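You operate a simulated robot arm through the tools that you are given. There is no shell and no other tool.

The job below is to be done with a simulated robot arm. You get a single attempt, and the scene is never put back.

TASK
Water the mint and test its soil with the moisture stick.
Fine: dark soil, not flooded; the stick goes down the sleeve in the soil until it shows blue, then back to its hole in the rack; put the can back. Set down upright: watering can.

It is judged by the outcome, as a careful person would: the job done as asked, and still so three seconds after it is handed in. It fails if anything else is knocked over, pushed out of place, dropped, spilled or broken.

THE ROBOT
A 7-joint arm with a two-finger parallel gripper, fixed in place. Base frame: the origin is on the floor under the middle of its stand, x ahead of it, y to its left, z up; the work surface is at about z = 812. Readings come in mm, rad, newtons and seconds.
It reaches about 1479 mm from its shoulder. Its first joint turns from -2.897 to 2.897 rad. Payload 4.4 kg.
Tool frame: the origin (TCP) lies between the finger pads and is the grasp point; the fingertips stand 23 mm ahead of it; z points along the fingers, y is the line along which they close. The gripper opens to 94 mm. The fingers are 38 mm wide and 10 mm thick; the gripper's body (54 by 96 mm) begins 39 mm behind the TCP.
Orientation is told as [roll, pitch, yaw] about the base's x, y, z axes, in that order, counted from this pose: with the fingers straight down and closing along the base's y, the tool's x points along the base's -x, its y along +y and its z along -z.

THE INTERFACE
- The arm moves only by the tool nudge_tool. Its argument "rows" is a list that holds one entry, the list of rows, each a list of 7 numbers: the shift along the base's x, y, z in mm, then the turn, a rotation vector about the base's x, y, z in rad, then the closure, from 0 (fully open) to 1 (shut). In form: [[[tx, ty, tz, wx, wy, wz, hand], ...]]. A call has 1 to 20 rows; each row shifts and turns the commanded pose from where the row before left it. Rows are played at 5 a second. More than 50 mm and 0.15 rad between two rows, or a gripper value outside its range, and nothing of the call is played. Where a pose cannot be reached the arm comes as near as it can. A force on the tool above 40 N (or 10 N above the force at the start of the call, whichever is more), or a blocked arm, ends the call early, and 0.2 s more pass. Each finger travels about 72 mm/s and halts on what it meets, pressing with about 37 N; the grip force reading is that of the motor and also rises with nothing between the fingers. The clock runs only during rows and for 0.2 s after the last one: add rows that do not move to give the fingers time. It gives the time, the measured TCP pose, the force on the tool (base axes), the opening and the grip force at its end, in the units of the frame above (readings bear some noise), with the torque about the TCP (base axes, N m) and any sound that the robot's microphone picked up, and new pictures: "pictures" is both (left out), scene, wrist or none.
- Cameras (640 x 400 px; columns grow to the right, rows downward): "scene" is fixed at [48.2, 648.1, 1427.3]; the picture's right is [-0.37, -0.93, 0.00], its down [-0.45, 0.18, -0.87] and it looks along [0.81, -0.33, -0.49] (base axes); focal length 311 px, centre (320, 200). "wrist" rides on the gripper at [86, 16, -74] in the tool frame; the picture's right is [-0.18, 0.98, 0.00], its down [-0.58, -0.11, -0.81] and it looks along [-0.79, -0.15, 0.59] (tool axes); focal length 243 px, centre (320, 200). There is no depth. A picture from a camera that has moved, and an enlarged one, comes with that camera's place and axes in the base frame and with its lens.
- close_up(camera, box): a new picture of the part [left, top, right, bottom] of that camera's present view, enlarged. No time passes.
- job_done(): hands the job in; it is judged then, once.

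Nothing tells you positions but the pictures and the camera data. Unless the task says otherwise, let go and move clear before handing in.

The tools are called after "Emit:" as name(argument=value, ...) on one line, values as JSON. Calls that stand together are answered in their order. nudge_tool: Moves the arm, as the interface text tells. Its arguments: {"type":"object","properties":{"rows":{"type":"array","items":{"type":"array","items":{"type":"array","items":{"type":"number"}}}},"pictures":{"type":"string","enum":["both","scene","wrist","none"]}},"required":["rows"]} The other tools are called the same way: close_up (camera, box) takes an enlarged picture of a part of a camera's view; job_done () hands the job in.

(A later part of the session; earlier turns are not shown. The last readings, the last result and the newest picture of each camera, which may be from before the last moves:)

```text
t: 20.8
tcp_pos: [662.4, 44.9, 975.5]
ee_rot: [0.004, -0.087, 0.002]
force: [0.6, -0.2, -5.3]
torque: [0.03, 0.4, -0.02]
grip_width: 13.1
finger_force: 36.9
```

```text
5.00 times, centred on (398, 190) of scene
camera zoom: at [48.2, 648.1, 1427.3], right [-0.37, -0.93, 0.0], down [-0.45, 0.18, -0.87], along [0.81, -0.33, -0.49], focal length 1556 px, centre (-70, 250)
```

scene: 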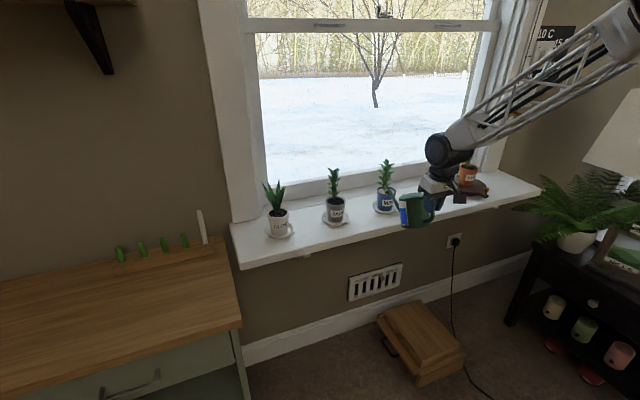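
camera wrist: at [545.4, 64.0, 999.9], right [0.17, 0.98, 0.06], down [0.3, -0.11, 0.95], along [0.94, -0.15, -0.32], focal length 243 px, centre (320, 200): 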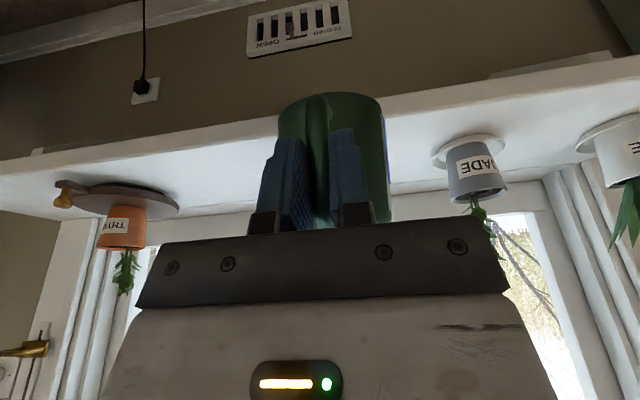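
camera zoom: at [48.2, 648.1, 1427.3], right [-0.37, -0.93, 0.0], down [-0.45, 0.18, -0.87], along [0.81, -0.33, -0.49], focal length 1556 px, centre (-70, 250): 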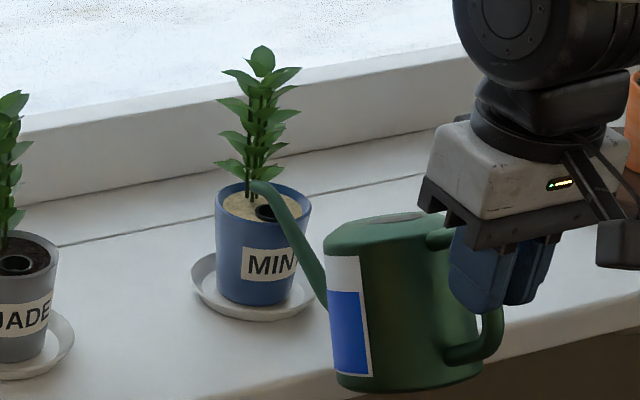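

Still no water. I'll tilt 3° more.

Emit:
nudge_tool(rows=[[[1.6, 0, 6.2, 0, 0.0262, 0, 1], [1.6, 0, 6.2, 0, 0.0262, 0, 1], [0, 0, 0, 0, 0, 0, 1]]], pictures="scene")

Emit:
close_up(camera="scene", box=[350, 150, 446, 230])

```text
t: 21.6
tcp_pos: [665.3, 44.5, 986.7]
ee_rot: [0.001, -0.034, 0.001]
force: [0.1, -0.1, -4.8]
torque: [-0.02, 0.35, 0.0]
grip_width: 12.7
finger_force: 36.7
```

scene: 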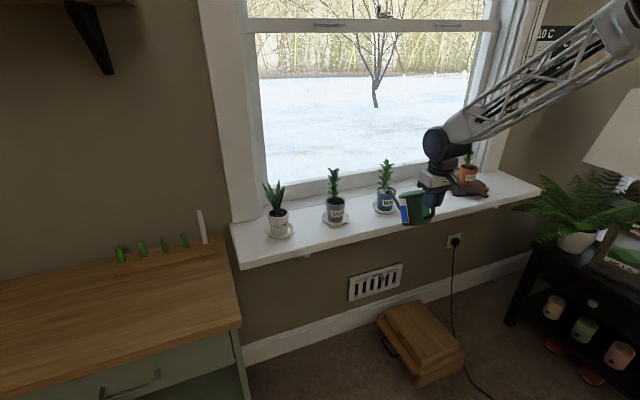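

```text
5.00 times, centred on (398, 190) of scene
camera zoom: at [48.2, 648.1, 1427.3], right [-0.37, -0.93, 0.0], down [-0.45, 0.18, -0.87], along [0.81, -0.33, -0.49], focal length 1556 px, centre (-70, 250)
```

zoom: 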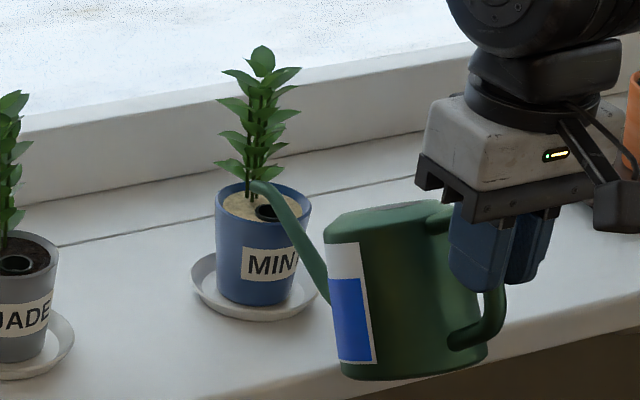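

Still dry. I'll tilt to about 31°, keeping the tip fixed.

Emit:
nudge_tool(rows=[[[2.2, 0.3, 6.5, 0, 0.0262, 0, 1], [2.2, 0.2, 6.5, 0, 0.0262, 0, 1], [0, 0, 0, 0, 0, 0, 1]]], pictures="scene")

Emit:
close_up(camera="scene", box=[350, 150, 446, 230])

```text
t: 22.4
tcp_pos: [671.1, 45.0, 1001.0]
ee_rot: [0.003, 0.017, 0.003]
force: [0.0, -0.7, -5.5]
torque: [0.01, 0.37, 0.0]
grip_width: 13.0
finger_force: 37.2
```

scene: 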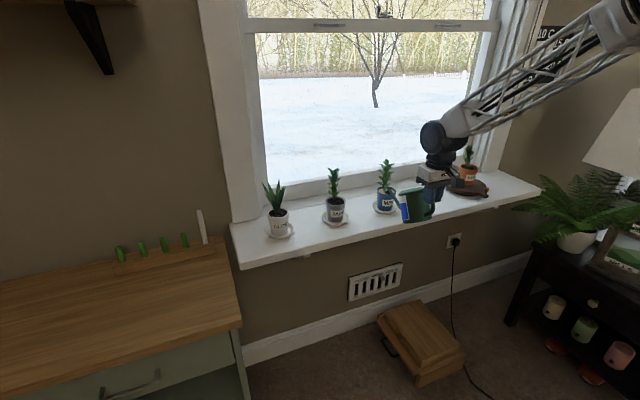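

```text
5.00 times, centred on (398, 190) of scene
camera zoom: at [48.2, 648.1, 1427.3], right [-0.37, -0.93, 0.0], down [-0.45, 0.18, -0.87], along [0.81, -0.33, -0.49], focal length 1556 px, centre (-70, 250)
```

zoom: 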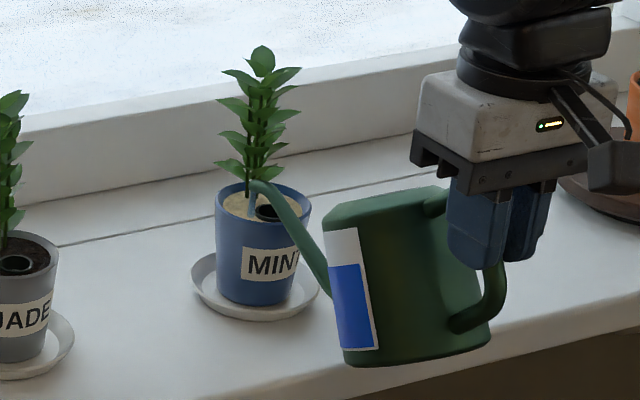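

A thin stream has started and is landing inside the pot. I'll look closer and hold briefly.

Emit:
close_up(camera="scene", box=[370, 175, 418, 215])

Emit:
nudge_tool(rows=[[[0, 0, 0, 0, 0, 0, 1], [0, 0, 0, 0, 0, 0, 1]]], pictures="scene")

Emit:
close_up(camera="scene", box=[370, 175, 418, 215])

```text
10.00 times, centred on (394, 195) of scene
camera zoom: at [48.2, 648.1, 1427.3], right [-0.37, -0.93, 0.0], down [-0.45, 0.18, -0.87], along [0.81, -0.33, -0.49], focal length 3111 px, centre (-420, 250)
```

zoom: 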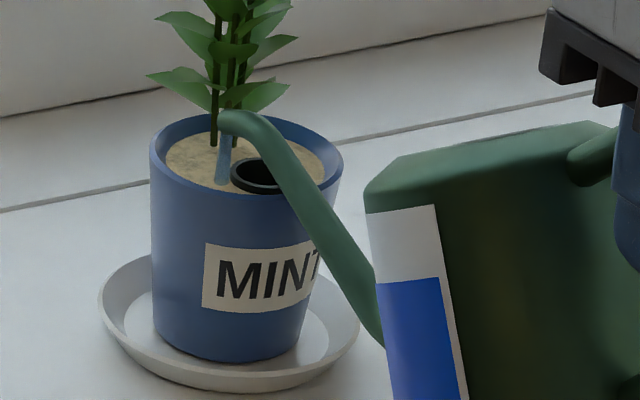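

```text
t: 23.0
tcp_pos: [670.3, 45.5, 1000.5]
ee_rot: [0.003, 0.018, 0.0]
force: [-0.3, 0.7, -5.3]
torque: [0.02, 0.36, -0.01]
grip_width: 12.7
finger_force: 36.9
```

scene: 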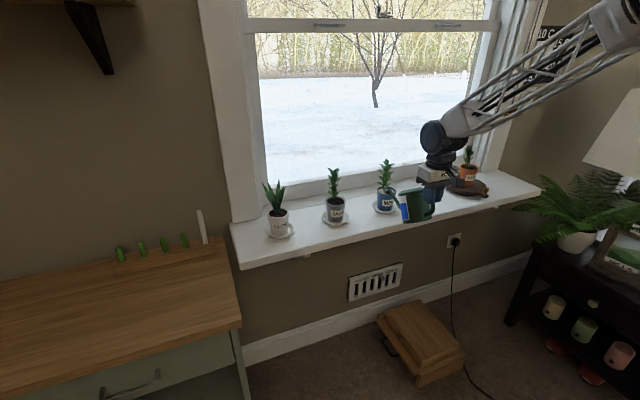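

```text
10.00 times, centred on (394, 195) of scene
camera zoom: at [48.2, 648.1, 1427.3], right [-0.37, -0.93, 0.0], down [-0.45, 0.18, -0.87], along [0.81, -0.33, -0.49], focal length 3111 px, centre (-420, 250)
```

zoom: 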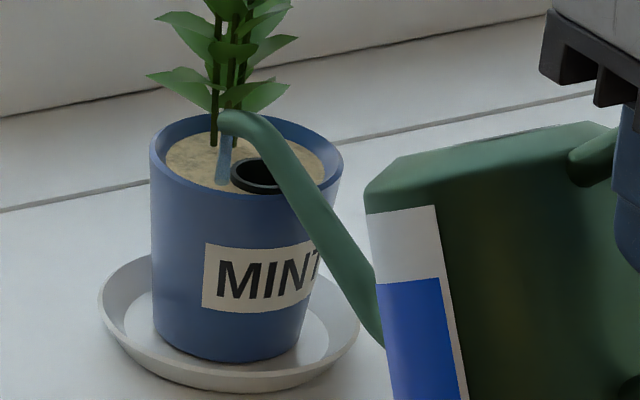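

The stream lands on the soil left of the sleeve, just where I want it. I'll hold for a second and check the soil colour.

Emit:
nudge_tool(rows=[[[0, 0, 0, 0, 0, 0, 1], [0, 0, 0, 0, 0, 0, 1], [0, 0, 0, 0, 0, 0, 1], [0, 0, 0, 0, 0, 0, 1]]], pictures="none")

Emit:
close_up(camera="scene", box=[370, 175, 418, 215])

```text
t: 24.0
tcp_pos: [671.7, 44.9, 1000.7]
ee_rot: [0.001, 0.018, 0.002]
force: [0.4, 0.0, -4.9]
torque: [-0.01, 0.38, 0.0]
grip_width: 12.8
finger_force: 37.1
```

```text
10.00 times, centred on (394, 195) of scene
camera zoom: at [48.2, 648.1, 1427.3], right [-0.37, -0.93, 0.0], down [-0.45, 0.18, -0.87], along [0.81, -0.33, -0.49], focal length 3111 px, centre (-420, 250)
```

zoom: 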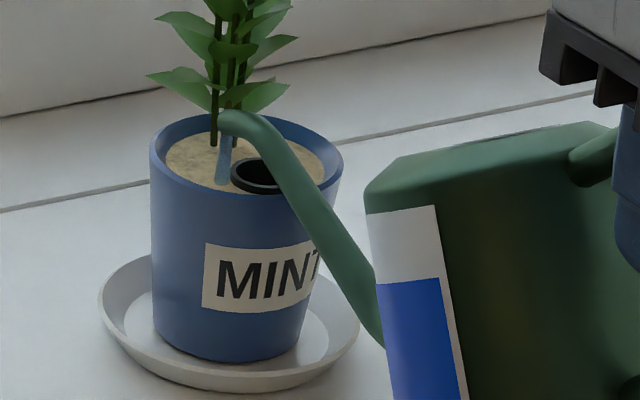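

The flow is very slow. I'll add 2° of tilt and hold for a second.

Emit:
nudge_tool(rows=[[[1.5, 0, 7, 0, 0.035, 0, 1], [0, 0, 0, 0, 0, 0, 1], [0, 0, 0, 0, 0, 0, 1], [0, 0, 0, 0, 0, 0, 1]]], pictures="none")

Emit:
close_up(camera="scene", box=[370, 175, 418, 215])

```text
t: 25.0
tcp_pos: [670.5, 44.9, 1007.0]
ee_rot: [0.002, 0.052, 0.002]
force: [-0.2, 0.1, -5.3]
torque: [0.02, 0.36, -0.02]
grip_width: 13.0
finger_force: 36.8
```

```text
10.00 times, centred on (394, 195) of scene
camera zoom: at [48.2, 648.1, 1427.3], right [-0.37, -0.93, 0.0], down [-0.45, 0.18, -0.87], along [0.81, -0.33, -0.49], focal length 3111 px, centre (-420, 250)
```

zoom: 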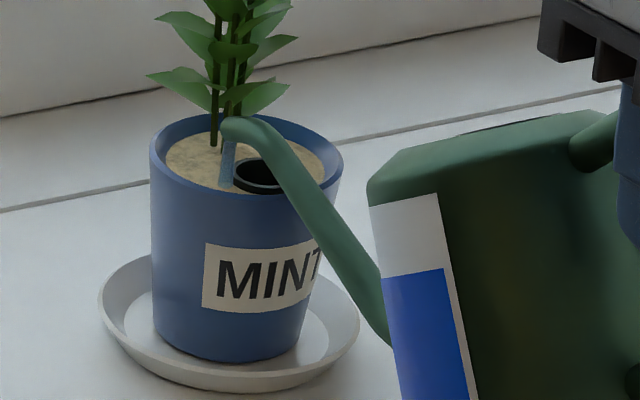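

Water is flowing, but the soil is still light. I'll tilt 3° more and keep watching.

Emit:
nudge_tool(rows=[[[4, 0.3, 6.5, 0, 0.0262, 0, 1], [4, 0.2, 6.5, 0, 0.0262, 0, 1], [0, 0, 0, 0, 0, 0, 1], [0, 0, 0, 0, 0, 0, 1]]], pictures="none")

Emit:
close_up(camera="scene", box=[370, 175, 418, 215])

```text
t: 26.0
tcp_pos: [679.8, 46.0, 1019.7]
ee_rot: [0.001, 0.105, 0.002]
force: [-0.8, 0.0, -5.5]
torque: [0.0, 0.32, 0.04]
grip_width: 12.8
finger_force: 37.3
```

```text
10.00 times, centred on (394, 195) of scene
camera zoom: at [48.2, 648.1, 1427.3], right [-0.37, -0.93, 0.0], down [-0.45, 0.18, -0.87], along [0.81, -0.33, -0.49], focal length 3111 px, centre (-420, 250)
```

zoom: 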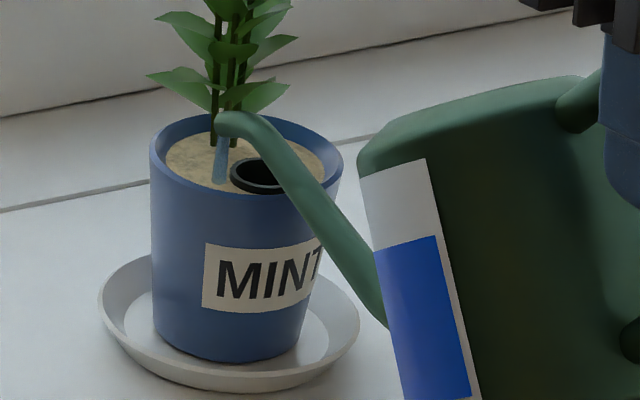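

The stream is steady on target, so I'll hold for about a second more.

Emit:
nudge_tool(rows=[[[0, 0, 0, 0, 0, 0, 1], [0, 0, 0, 0, 0, 0, 1], [0, 0, 0, 0, 0, 0, 1], [0, 0, 0, 0, 0, 0, 1], [0, 0, 0, 0, 0, 0, 1]]], pictures="none")

Emit:
close_up(camera="scene", box=[370, 175, 418, 215])

```text
t: 27.2
tcp_pos: [679.9, 45.7, 1019.2]
ee_rot: [0.002, 0.103, 0.0]
force: [-0.7, 0.6, -5.5]
torque: [-0.02, 0.32, 0.01]
grip_width: 12.9
finger_force: 37.0
```

```text
10.00 times, centred on (394, 195) of scene
camera zoom: at [48.2, 648.1, 1427.3], right [-0.37, -0.93, 0.0], down [-0.45, 0.18, -0.87], along [0.81, -0.33, -0.49], focal length 3111 px, centre (-420, 250)
```

zoom: 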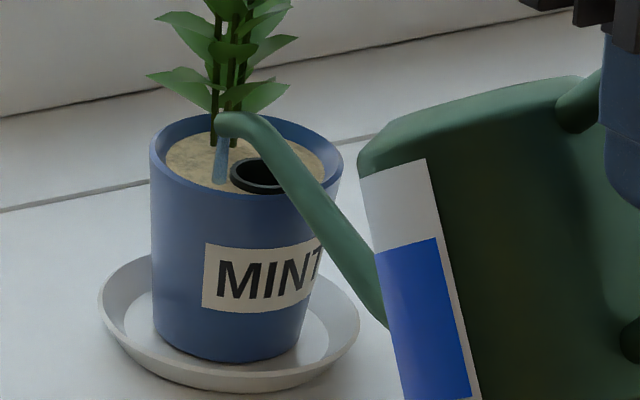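

The can's level is dropping slowly and the soil colour is changing only faintly. I'll hold two more seconds at this rate.

Emit:
nudge_tool(rows=[[[0, 0, 0, 0, 0, 0, 1], [0, 0, 0, 0, 0, 0, 1], [0, 0, 0, 0, 0, 0, 1], [0, 0, 0, 0, 0, 0, 1], [0, 0, 0, 0, 0, 0, 1], [0, 0, 0, 0, 0, 0, 1], [0, 0, 0, 0, 0, 0, 1], [0, 0, 0, 0, 0, 0, 1], [0, 0, 0, 0, 0, 0, 1]]], pictures="none")

Emit:
close_up(camera="scene", box=[370, 175, 418, 215])

```text
t: 29.2
tcp_pos: [680.4, 45.3, 1020.0]
ee_rot: [0.003, 0.105, 0.0]
force: [0.0, -0.7, -5.2]
torque: [-0.04, 0.32, 0.05]
grip_width: 12.9
finger_force: 37.1
```

```text
10.00 times, centred on (394, 195) of scene
camera zoom: at [48.2, 648.1, 1427.3], right [-0.37, -0.93, 0.0], down [-0.45, 0.18, -0.87], along [0.81, -0.33, -0.49], focal length 3111 px, centre (-420, 250)
```

zoom: 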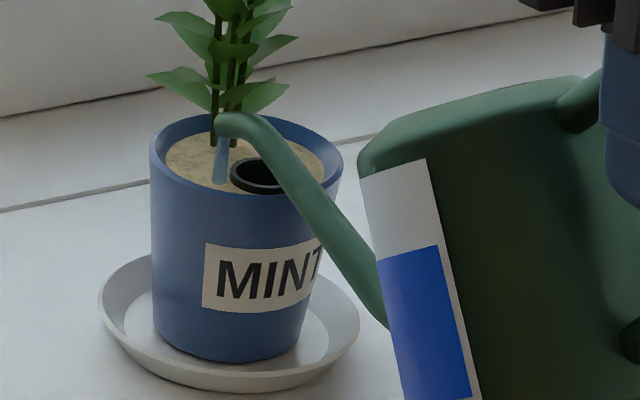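

The level continues to drop at about 4 px/s and the soil is still tan. I'll keep pouring at this gentle rate and check every few seconds.

Emit:
nudge_tool(rows=[[[0, 0, 0, 0, 0, 0, 1], [0, 0, 0, 0, 0, 0, 1], [0, 0, 0, 0, 0, 0, 1], [0, 0, 0, 0, 0, 0, 1], [0, 0, 0, 0, 0, 0, 1], [0, 0, 0, 0, 0, 0, 1], [0, 0, 0, 0, 0, 0, 1], [0, 0, 0, 0, 0, 0, 1], [0, 0, 0, 0, 0, 0, 1]]], pictures="none")

Emit:
close_up(camera="scene", box=[370, 175, 418, 215])

```text
t: 31.2
tcp_pos: [679.1, 44.9, 1019.6]
ee_rot: [0.001, 0.105, 0.002]
force: [-0.3, 0.4, -4.7]
torque: [0.03, 0.27, -0.02]
grip_width: 12.6
finger_force: 36.9
```

```text
10.00 times, centred on (394, 195) of scene
camera zoom: at [48.2, 648.1, 1427.3], right [-0.37, -0.93, 0.0], down [-0.45, 0.18, -0.87], along [0.81, -0.33, -0.49], focal length 3111 px, centre (-420, 250)
```

zoom: 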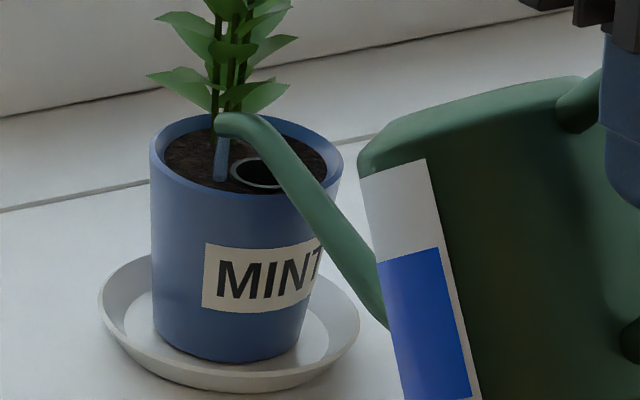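

The soil has turned dark, so I'll stop now, tilting back with the tip held over the pot.

Emit:
nudge_tool(rows=[[[-10, 0, -36, 0, -0.15, 0, 1], [-12, 0, -36, 0, -0.15, 0, 1], [0, 0, 0, 0, 0, 0, 1]]], pictures="scene")

Emit:
close_up(camera="scene", box=[360, 155, 432, 215])

```text
t: 32.0
tcp_pos: [657.1, 47.3, 947.1]
ee_rot: [0.0, -0.197, 0.001]
force: [0.1, 0.1, -5.3]
torque: [0.0, 0.44, 0.0]
grip_width: 12.8
finger_force: 36.8
```

scene: 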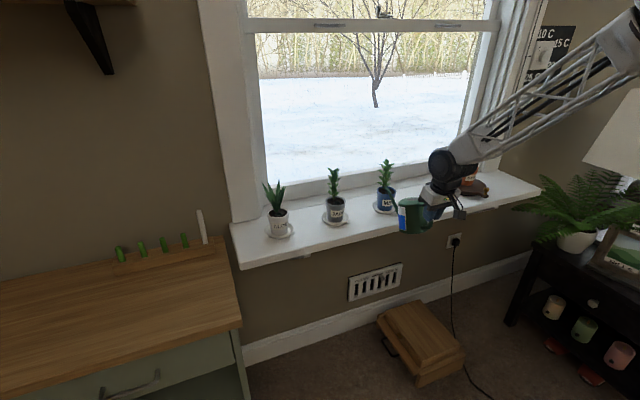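

```text
6.67 times, centred on (396, 185) of scene
camera zoom: at [48.2, 648.1, 1427.3], right [-0.37, -0.93, 0.0], down [-0.45, 0.18, -0.87], along [0.81, -0.33, -0.49], focal length 2074 px, centre (-187, 300)
```

zoom: 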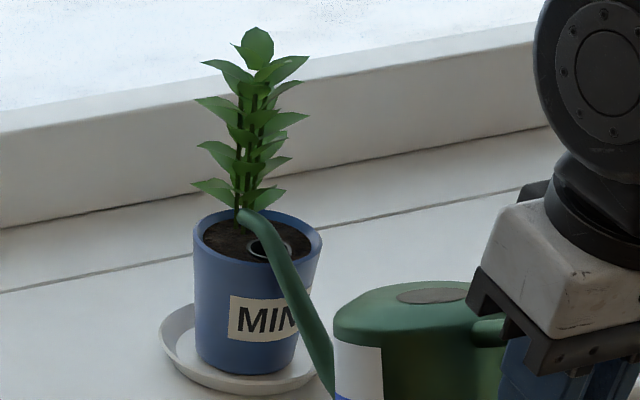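

Flow has stopped and the soil is dark with no standing water. I'll back the can away, levelling it as I go.

Emit:
nudge_tool(rows=[[[-10, 2.2, 10, 0, -0.0545, 0, 1], [-10, 2.2, 12.2, 0, -0.0545, 0, 1], [-10, 2.2, 12.2, 0, -0.0545, 0, 1], [-9, 2.2, 12.2, 0, -0.0545, 0, 1], [-8, 2.2, 13.2, 0, -0.0545, 0, 1], [-8, 2.2, 13.2, 0, -0.0545, 0, 1], [0, 0, 0, 0, 0, 0, 1]]], pictures="scene")

Emit:
close_up(camera="scene", box=[360, 140, 480, 220])

Emit:
close_up(camera="scene", box=[366, 175, 414, 215])

```text
t: 33.6
tcp_pos: [602.0, 61.0, 1020.8]
ee_rot: [0.001, -0.521, 0.004]
force: [-0.4, 0.1, -5.4]
torque: [0.0, 0.45, 0.01]
grip_width: 13.1
finger_force: 37.0
```

scene: 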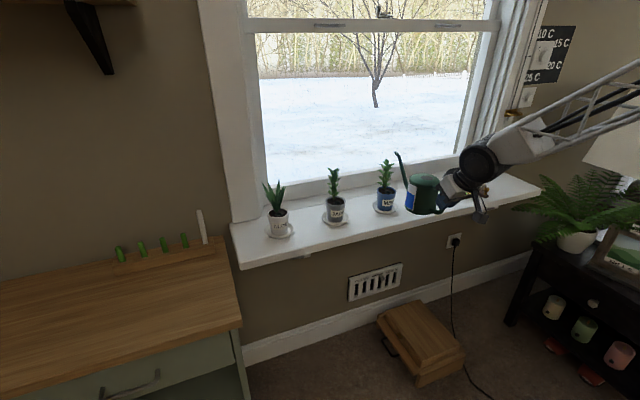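

```text
5.00 times, centred on (420, 180) of scene
camera zoom: at [48.2, 648.1, 1427.3], right [-0.37, -0.93, 0.0], down [-0.45, 0.18, -0.87], along [0.81, -0.33, -0.49], focal length 1556 px, centre (-180, 300)
```

zoom: 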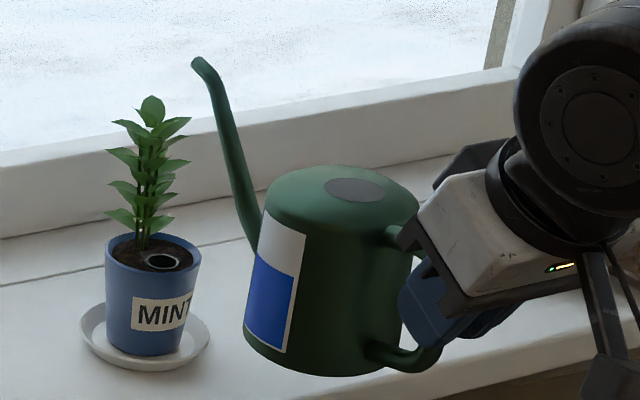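

```text
10.00 times, centred on (390, 195) of scene
camera zoom: at [48.2, 648.1, 1427.3], right [-0.37, -0.93, 0.0], down [-0.45, 0.18, -0.87], along [0.81, -0.33, -0.49], focal length 3111 px, centre (-380, 250)
```

zoom: 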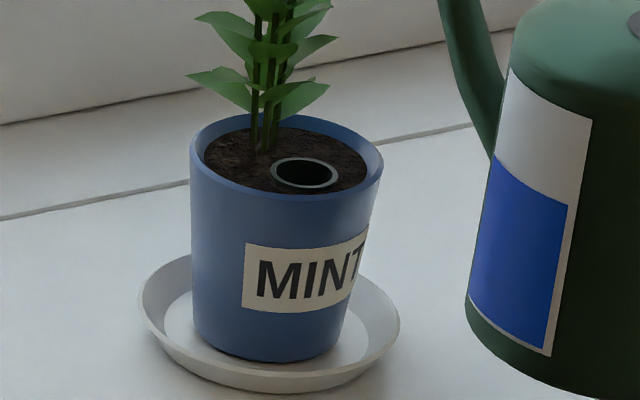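

The mint looks right: dark soil, no puddle, dry saucer. I'll take the can back along the same path in reverse.

Emit:
nudge_tool(rows=[[[2, 20, 0, 0, 0, 0.04, 1], [3, 35, 0, 0, 0, 0.08, 1], [3, 40, 0, 0, 0, 0.09, 1], [3, 40, 0, 0, 0, 0.09, 1], [3, 40, 0, 0, 0, 0.09, 1], [3, 35, 0, 0, 0, 0.085, 1], [3, 28, 0, 0, 0, 0.05, 1], [0, 0, 0, 0, 0, 0, 1], [2, 20, 0, 0, 0, 0.06, 1], [2, 30, 0, 0, 0, 0.1, 1], [2, 35, 0, 0, 0, 0.12, 1], [2, 35, -2, 0, 0, 0.12, 1], [2, 35, -2, 0, 0, 0.12, 1], [2, 35, -2, 0, 0, 0.12, 1], [2, 35, -2, 0, 0, 0.12, 1], [2, 35, -2, 0, 0, 0.12, 1], [2, 30, -2, 0, 0, 0.1, 1], [2, 15, -2, 0, 0, 0.06, 1], [0, 0, 0, 0, 0, 0, 1]]])

```text
t: 37.6
tcp_pos: [644.5, 602.8, 1007.5]
ee_rot: [0.001, -0.521, 1.569]
force: [0.2, -0.2, -4.9]
torque: [-0.47, 0.02, 0.01]
grip_width: 12.8
finger_force: 37.2
camera wrist: at [627.7, 492.0, 1028.9], right [-0.98, 0.16, 0.09], down [0.11, 0.1, 0.99], along [0.15, 0.98, -0.12], focal length 243 px, centre (320, 200)
```

scene: 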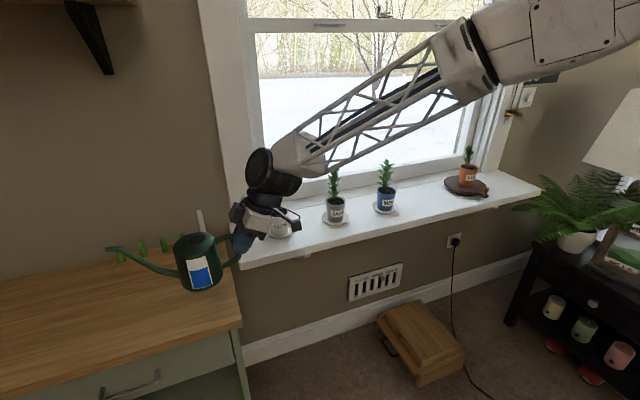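
wrist: 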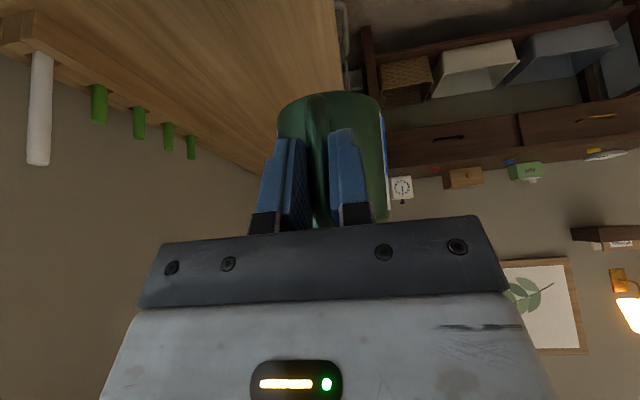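

Same pose as on the way out. I'll come back above the can's original spot, 40 mm up.

Emit:
nudge_tool(rows=[[[15, 20, -10, 0, 0, 0, 1], [20, 20, -20, 0, 0, 0, 1], [25, 15, -25, 0, 0, 0, 1], [24, 10, -25, 0, 0, 0, 1], [18, 5, -20, 0, 0, 0, 1], [10, 2, -10, 0, 0, 0, 1], [0, 0, 0, 0, 0, 0, 1], [0, 0, 0, 0, 0, 0, 1]]])

Emit:
close_up(camera="scene", box=[90, 200, 270, 320])

```text
t: 39.4
tcp_pos: [755.5, 674.4, 897.4]
ee_rot: [0.001, -0.522, 1.568]
force: [-0.8, -0.2, -5.2]
torque: [-0.49, 0.02, -0.04]
grip_width: 12.7
finger_force: 36.5
camera wrist: at [739.3, 563.9, 919.0], right [-0.98, 0.16, 0.09], down [0.11, 0.1, 0.99], along [0.15, 0.98, -0.12], focal length 243 px, centre (320, 200)
```

scene: 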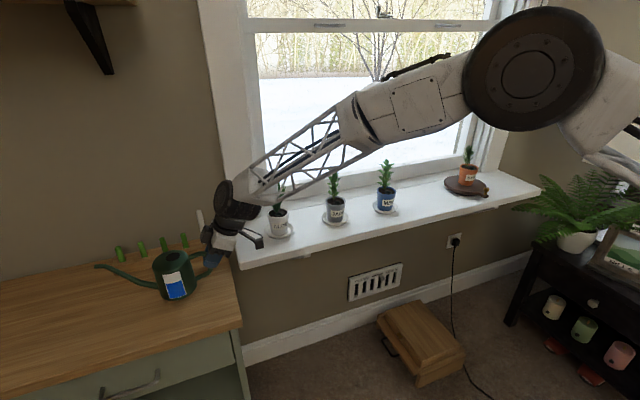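
wrist: 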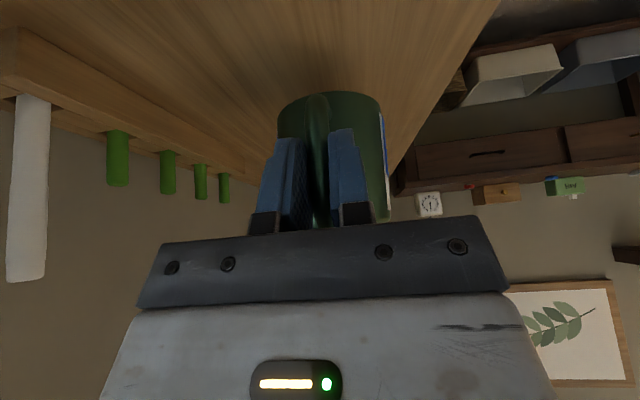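

```text
3.33 times, centred on (180, 260) of scene
camera zoom: at [48.2, 648.1, 1427.3], right [-0.37, -0.93, 0.0], down [-0.45, 0.18, -0.87], along [0.81, -0.33, -0.49], focal length 1037 px, centre (787, 0)
```

zoom: 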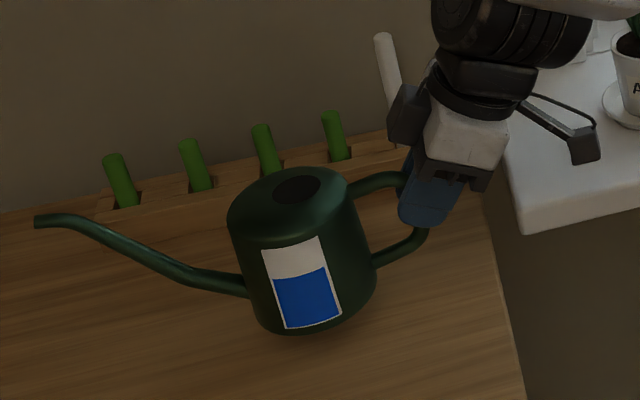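

The can is back over its spot with about 1° of droop. I'll correct that slightly and lower it gently to just above contact.

Emit:
nudge_tool(rows=[[[0.5, 0.2, -10, 0.01, 0, 0, 1], [0.5, 0.2, -10, 0.01, 0, 0, 1], [0.3, 0.2, -9, 0, 0, 0, 1], [0, 0, -6, 0, 0, 0, 1], [0, 0, -3, 0, 0, 0, 1], [0, 0, 0, 0, 0, 0, 1]]])

Emit:
close_up(camera="scene", box=[90, 220, 270, 320])

```text
t: 40.8
tcp_pos: [756.7, 675.7, 858.0]
ee_rot: [-0.001, -0.541, 1.568]
force: [0.8, -0.2, -5.0]
torque: [-0.48, 0.01, -0.03]
grip_width: 13.1
finger_force: 36.7
camera wrist: at [739.7, 564.2, 878.2], right [-0.98, 0.16, 0.1], down [0.11, 0.08, 0.99], along [0.15, 0.98, -0.1], focal length 243 px, centre (320, 200)
```

scene: 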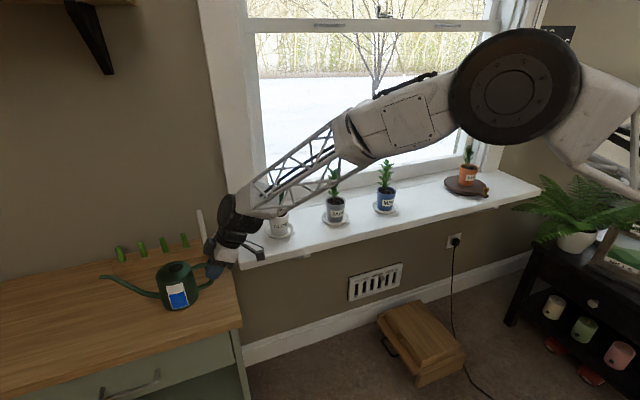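
wrist: 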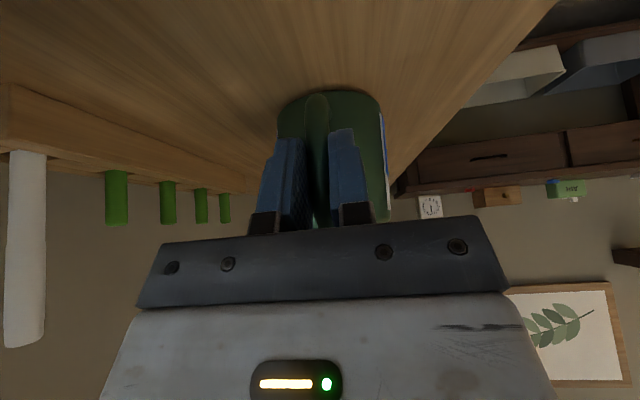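

```text
3.56 times, centred on (180, 270) of scene
camera zoom: at [48.2, 648.1, 1427.3], right [-0.37, -0.93, 0.0], down [-0.45, 0.18, -0.87], along [0.81, -0.33, -0.49], focal length 1106 px, centre (818, -49)
```

zoom: 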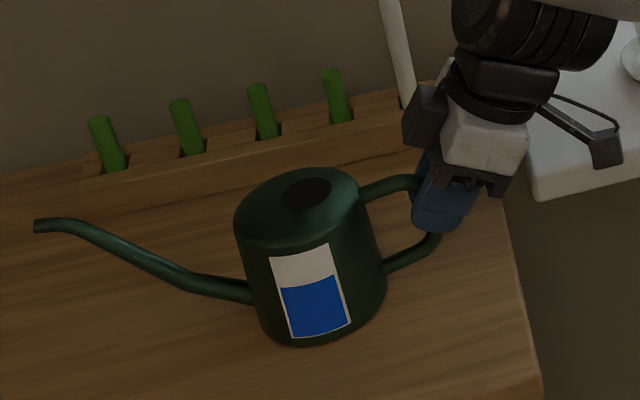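

It sits within about 3 mm of its original place and is not quite touching. I'll nudge it back by 2 mm and lower it in small steps.

Emit:
nudge_tool(rows=[[[0, -2, -1, 0, 0, 0, 1], [0, 0, -1, 0, 0, 0, 1], [0, 0, -1, 0, 0, 0, 1], [0, 0, 0, 0, 0, 0, 1]]], pictures="none")

Emit:
close_up(camera="scene", box=[90, 220, 270, 320])

```text
t: 41.8
tcp_pos: [755.9, 674.1, 855.1]
ee_rot: [-0.001, -0.544, 1.568]
force: [0.5, -0.5, -3.9]
torque: [-0.47, -0.01, -0.02]
grip_width: 13.0
finger_force: 36.8
```

```text
3.56 times, centred on (180, 270) of scene
camera zoom: at [48.2, 648.1, 1427.3], right [-0.37, -0.93, 0.0], down [-0.45, 0.18, -0.87], along [0.81, -0.33, -0.49], focal length 1106 px, centre (818, -49)
```

zoom: 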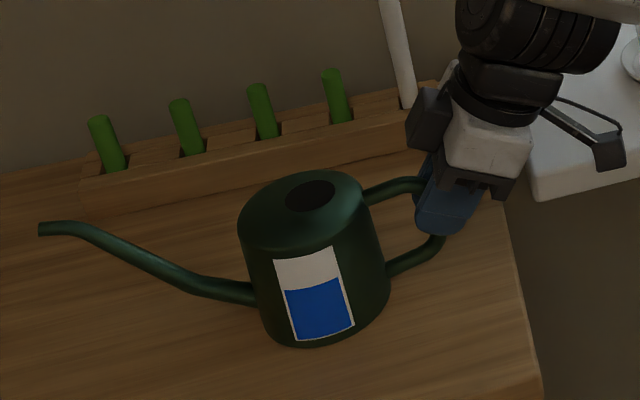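

The position now matches the original to a pixel or so. I'll lower the last millimetre or two until the weight transfers.

Emit:
nudge_tool(rows=[[[0, 0, -0.8, 0, 0, 0, 1], [0, 0, -0.8, 0, 0, 0, 1], [0, 0, 0, 0, 0, 0, 1]]], pictures="none")

```text
t: 42.6
tcp_pos: [755.5, 673.0, 856.1]
ee_rot: [-0.001, -0.544, 1.569]
force: [-3.0, 1.3, 8.5]
torque: [0.38, 0.18, 0.16]
grip_width: 12.8
finger_force: 37.0
```

The weight is fully on the counter now. I'll relax upward slightly and open the fingers.

Emit:
nudge_tool(rows=[[[0, 0, 0.8, 0, 0, 0, 1], [0, 0, 0, 0, 0, 0, 0.85], [0, 0, 0, 0, 0, 0, 0.6], [0, 0, 0, 0, 0, 0, 0.3], [0, 0, 0, 0, 0, 0, 0], [0, 0, 0, 0, 0, 0, 0], [0, 0, 0, 0, 0, 0, 0]]])

Emit:
close_up(camera="scene", box=[90, 220, 270, 320])

```text
t: 44.2
tcp_pos: [756.1, 672.6, 855.4]
ee_rot: [0.0, -0.544, 1.568]
force: [-0.4, 1.0, -0.5]
torque: [0.01, 0.0, 0.03]
grip_width: 93.8
finger_force: 0.0
camera wrist: at [739.4, 562.0, 875.0], right [-0.98, 0.16, 0.1], down [0.11, 0.08, 0.99], along [0.15, 0.98, -0.1], focal length 243 px, centre (320, 200)
```

scene: 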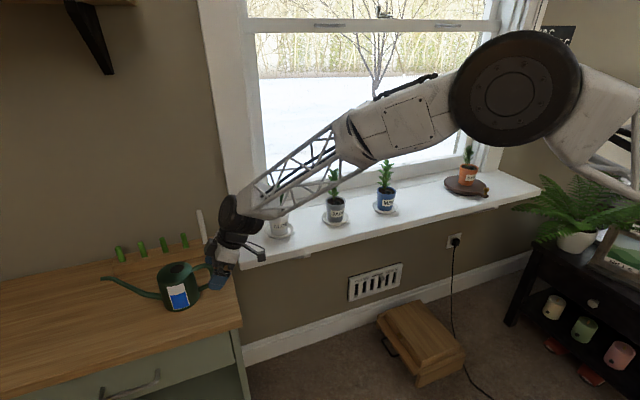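
wrist: 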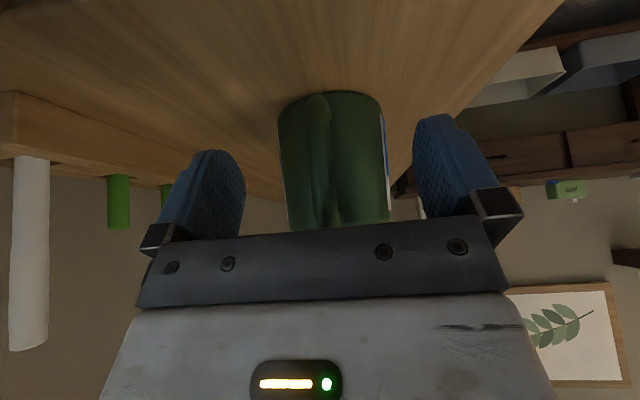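

```text
3.56 times, centred on (180, 270) of scene
camera zoom: at [48.2, 648.1, 1427.3], right [-0.37, -0.93, 0.0], down [-0.45, 0.18, -0.87], along [0.81, -0.33, -0.49], focal length 1106 px, centre (818, -49)
```

zoom: 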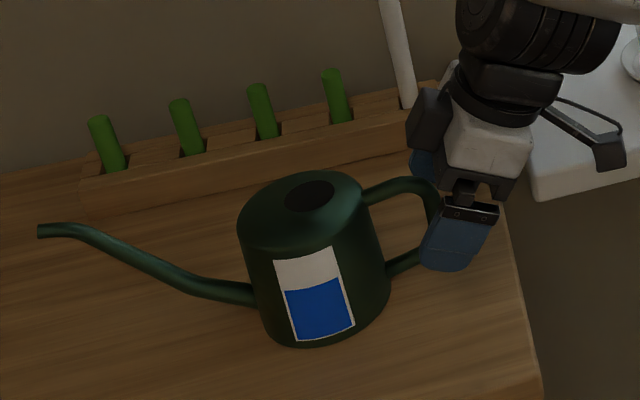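

The can is upright on its original spot. I'll back the fingers out along their own axis and then turn the gripper to face the stick.

Emit:
nudge_tool(rows=[[[0, -10, 16.5, 0, 0, 0, 0], [0, -20.7, 34.2, 0, 0, 0, 0], [0, -20.7, 34.2, 0, 0, 0, 0], [0, -12, 34.2, 0, 0, 0, 0], [2, 0, 20, 0, 0, -0.1425, 0], [2, 2, 14, 0, 0, -0.1425, 0], [2, 4, 12, 0, 0, -0.1425, 0], [2, 5, 10, 0, 0, -0.1425, 0], [2, 6, 10, 0, 0, -0.1425, 0], [2, 8, 0, 0, 0, -0.1425, 0], [2, 8, 0, 0, 0, -0.1425, 0], [2, 8, 0, 0, 0, -0.1425, 0], [2, 8, 0, 0, 0, -0.1425, 0], [2, 8, 0, 0, 0, -0.1425, 0], [2, 8, 0, 0, 0, -0.1425, 0], [0, 0, 0, 0, 0.108, 0, 0], [0, 0, 0, 0, 0, 0, 0]]])

Emit:
close_up(camera="scene", box=[90, 200, 250, 320])

Emit:
close_up(camera="wrist", box=[240, 60, 480, 240])

```text
t: 47.8
tcp_pos: [780.6, 674.8, 1039.4]
ee_rot: [0.0, -0.432, 0.0]
force: [-0.5, 0.1, 0.2]
torque: [0.03, -0.02, -0.03]
grip_width: 94.2
finger_force: 0.0
camera wrist: at [669.2, 691.5, 1072.1], right [0.17, 0.98, 0.08], down [0.19, -0.11, 0.98], along [0.97, -0.15, -0.2], focal length 243 px, centre (320, 200)
```

scene: 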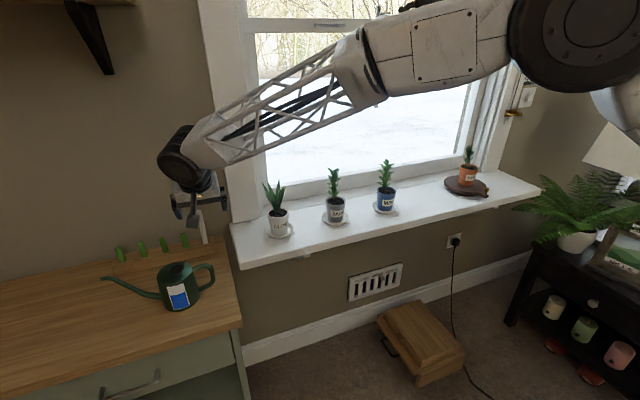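
wrist: 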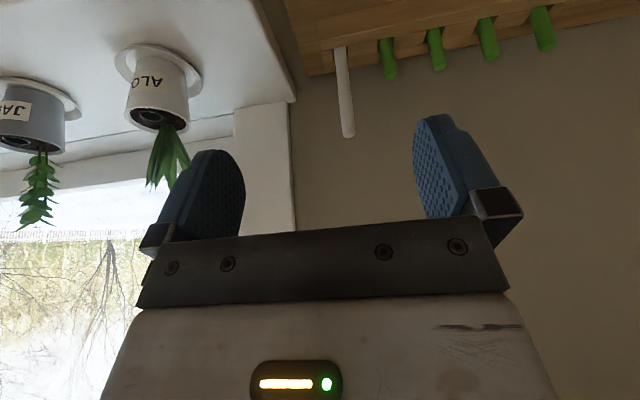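

```text
3.33 times, centred on (170, 260) of scene
camera zoom: at [48.2, 648.1, 1427.3], right [-0.37, -0.93, 0.0], down [-0.45, 0.18, -0.87], along [0.81, -0.33, -0.49], focal length 1037 px, centre (820, 0)
```

zoom: 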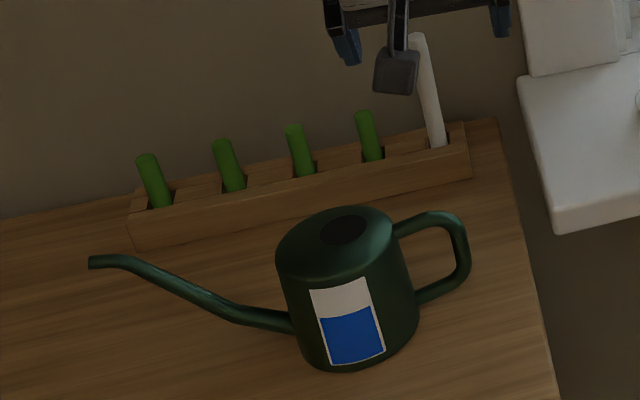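

```text
2.22 times, centred on (360, 150) of wrist
camera zoom: at [669.2, 691.5, 1072.1], right [0.17, 0.98, 0.08], down [0.19, -0.11, 0.98], along [0.97, -0.15, -0.2], focal length 539 px, centre (231, 311)
```

zoom: 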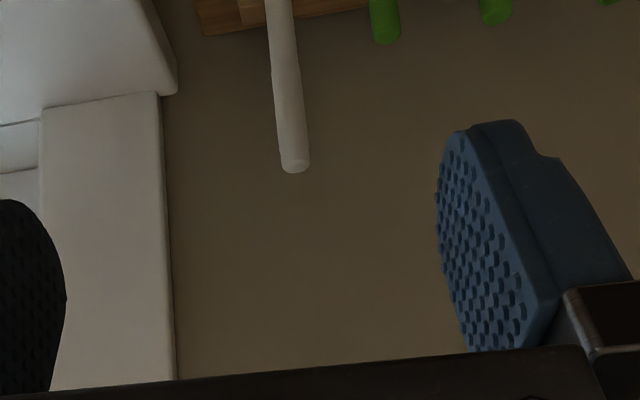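

The can is back exactly where it was. Two wrist views agree that the stick is at about (954, 691) with its top at z 931. I'll move to a pre-grasp above it.

Emit:
nudge_tool(rows=[[[20, 4, -5, 0, 0, 0, 0], [32, 4, -10, 0, 0, 0, 0], [34, 4, -11, 0, 0, 0, 0], [30, 4, -10, 0, 0, 0, 0], [0, 0, 0, 0, 0, 0, 0]]])

Emit:
close_up(camera="wrist", box=[240, 0, 432, 120])

```text
t: 49.0
tcp_pos: [894.5, 691.4, 1003.9]
ee_rot: [0.0, -0.435, 0.0]
force: [0.5, -0.5, -0.2]
torque: [-0.04, 0.0, 0.02]
grip_width: 93.8
finger_force: 0.0
camera wrist: at [784.0, 709.0, 1035.6], right [0.17, 0.98, 0.08], down [0.19, -0.11, 0.98], along [0.97, -0.15, -0.2], focal length 243 px, centre (320, 200)
```

scene: 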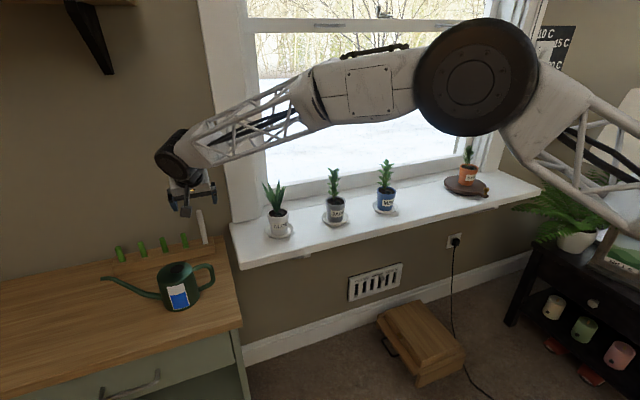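
wrist: 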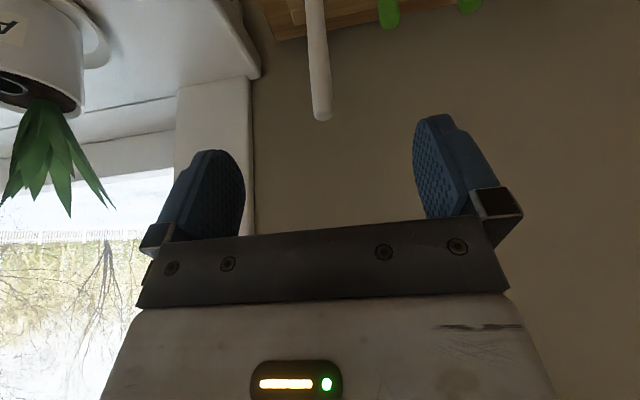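

```text
3.33 times, centred on (336, 60) of wrist
camera zoom: at [784.0, 709.0, 1035.6], right [0.17, 0.98, 0.08], down [0.19, -0.11, 0.98], along [0.97, -0.15, -0.2], focal length 809 px, centre (267, 667)
```

zoom: 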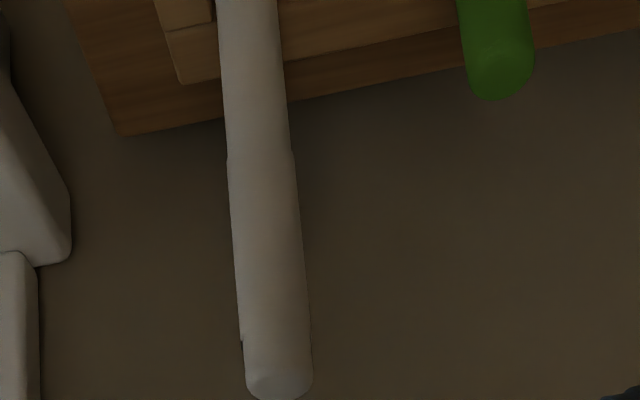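

The stick reads (954, 691.5, 932) again, so I'll descend along the finger axis to straddle its top.

Emit:
nudge_tool(rows=[[[14.8, 0, -30.6, 0, 0, 0, 0], [14.8, 0, -30.6, 0, 0, 0, 0], [14.8, 0, -30.6, 0, 0, 0, 0], [0, 0, 0, 0, 0, 0, 0]]])

Emit:
close_up(camera="wrist", box=[240, 0, 432, 240])

Emit:
close_up(camera="scene", box=[150, 180, 246, 260])

```text
t: 50.0
tcp_pos: [940.4, 692.8, 912.2]
ee_rot: [0.0, -0.435, 0.0]
force: [0.8, 0.0, 0.3]
torque: [0.0, 0.02, -0.03]
grip_width: 94.0
finger_force: 0.2
camera wrist: at [829.9, 710.2, 943.4], right [0.17, 0.98, 0.08], down [0.19, -0.11, 0.98], along [0.97, -0.15, -0.2], focal length 243 px, centre (320, 200)
```

scene: 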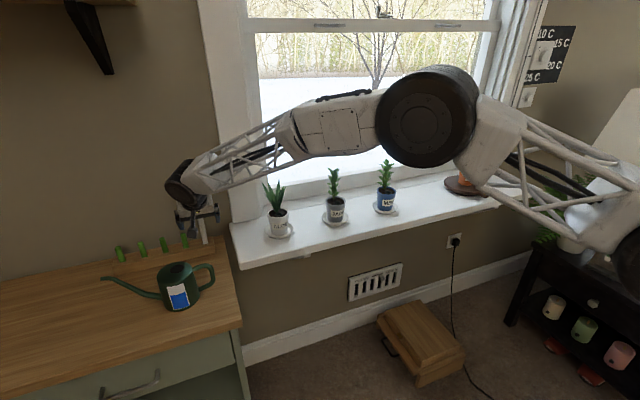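
wrist: 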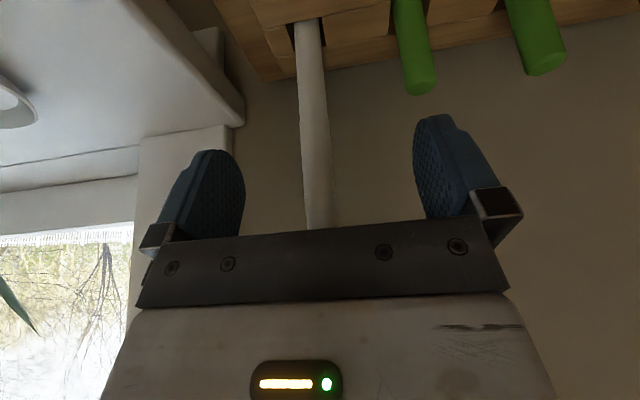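

```text
1.67 times, centred on (336, 120) of wrist
camera zoom: at [829.9, 710.2, 943.4], right [0.17, 0.98, 0.08], down [0.19, -0.11, 0.98], along [0.97, -0.15, -0.2], focal length 404 px, centre (293, 333)
```

zoom: 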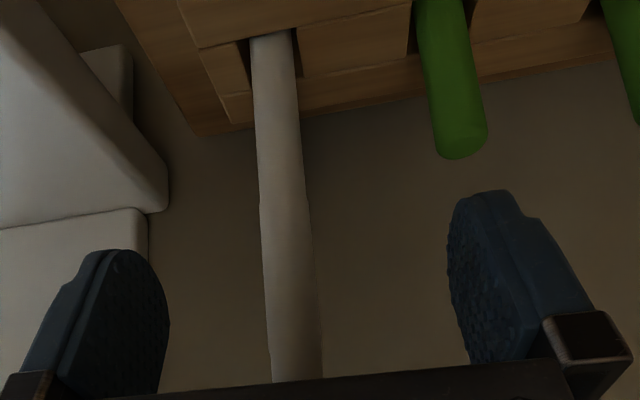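

```text
5.00 times, centred on (198, 220) of scene
camera zoom: at [48.2, 648.1, 1427.3], right [-0.37, -0.93, 0.0], down [-0.45, 0.18, -0.87], along [0.81, -0.33, -0.49], focal length 1556 px, centre (930, 100)
```

zoom: 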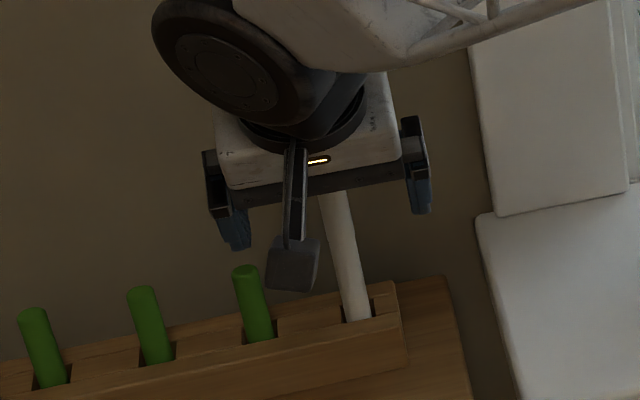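

The stick is centred between the pads, about 15 mm toward their far edge as planned. I'll shift 1 mm in y and close.

Emit:
nudge_tool(rows=[[[0, -1, 0, 0, 0, 0, 0], [0, 0, 0, 0, 0, 0, 0.5], [0, 0, 0, 0, 0, 0, 0.75], [0, 0, 0, 0, 0, 0, 1], [0, 0, 0, 0, 0, 0, 1], [0, 0, 0, 0, 0, 0, 1]]])

Emit:
close_up(camera="wrist", box=[240, 0, 432, 240])

```text
t: 51.4
tcp_pos: [939.2, 690.6, 912.5]
ee_rot: [0.0, -0.435, 0.0]
force: [-0.1, 1.5, -0.5]
torque: [0.03, -0.02, 0.03]
grip_width: 14.0
finger_force: 37.2
camera wrist: at [829.5, 708.5, 944.3], right [0.17, 0.98, 0.08], down [0.19, -0.11, 0.98], along [0.97, -0.15, -0.2], focal length 243 px, centre (320, 200)
```

scene: 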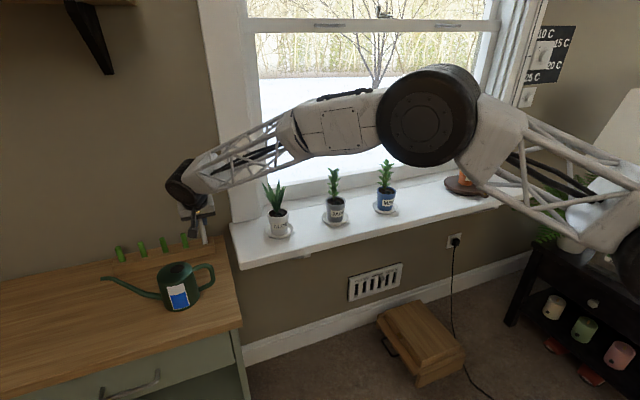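
wrist: 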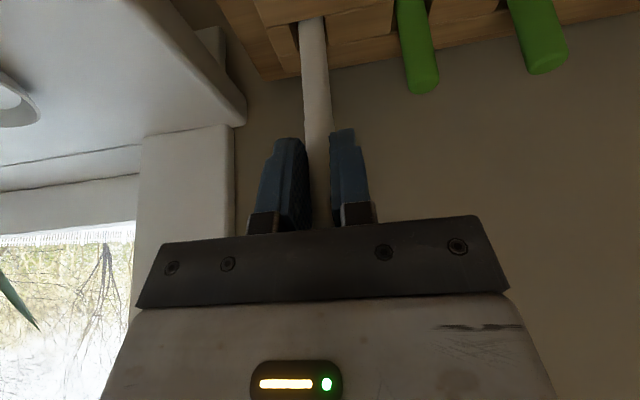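

```text
1.67 times, centred on (336, 120) of wrist
camera zoom: at [829.5, 708.5, 944.3], right [0.17, 0.98, 0.08], down [0.19, -0.11, 0.98], along [0.97, -0.15, -0.2], focal length 404 px, centre (293, 333)
```

zoom: 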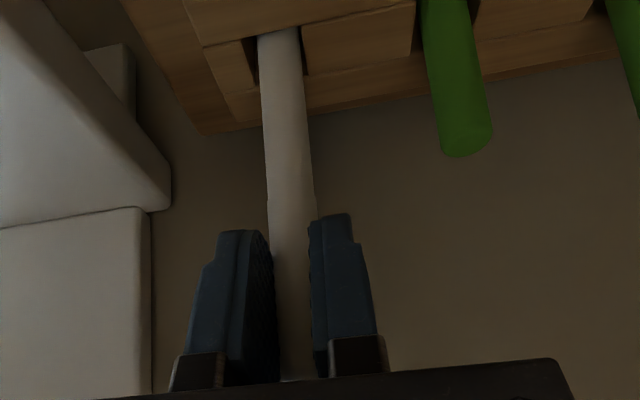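

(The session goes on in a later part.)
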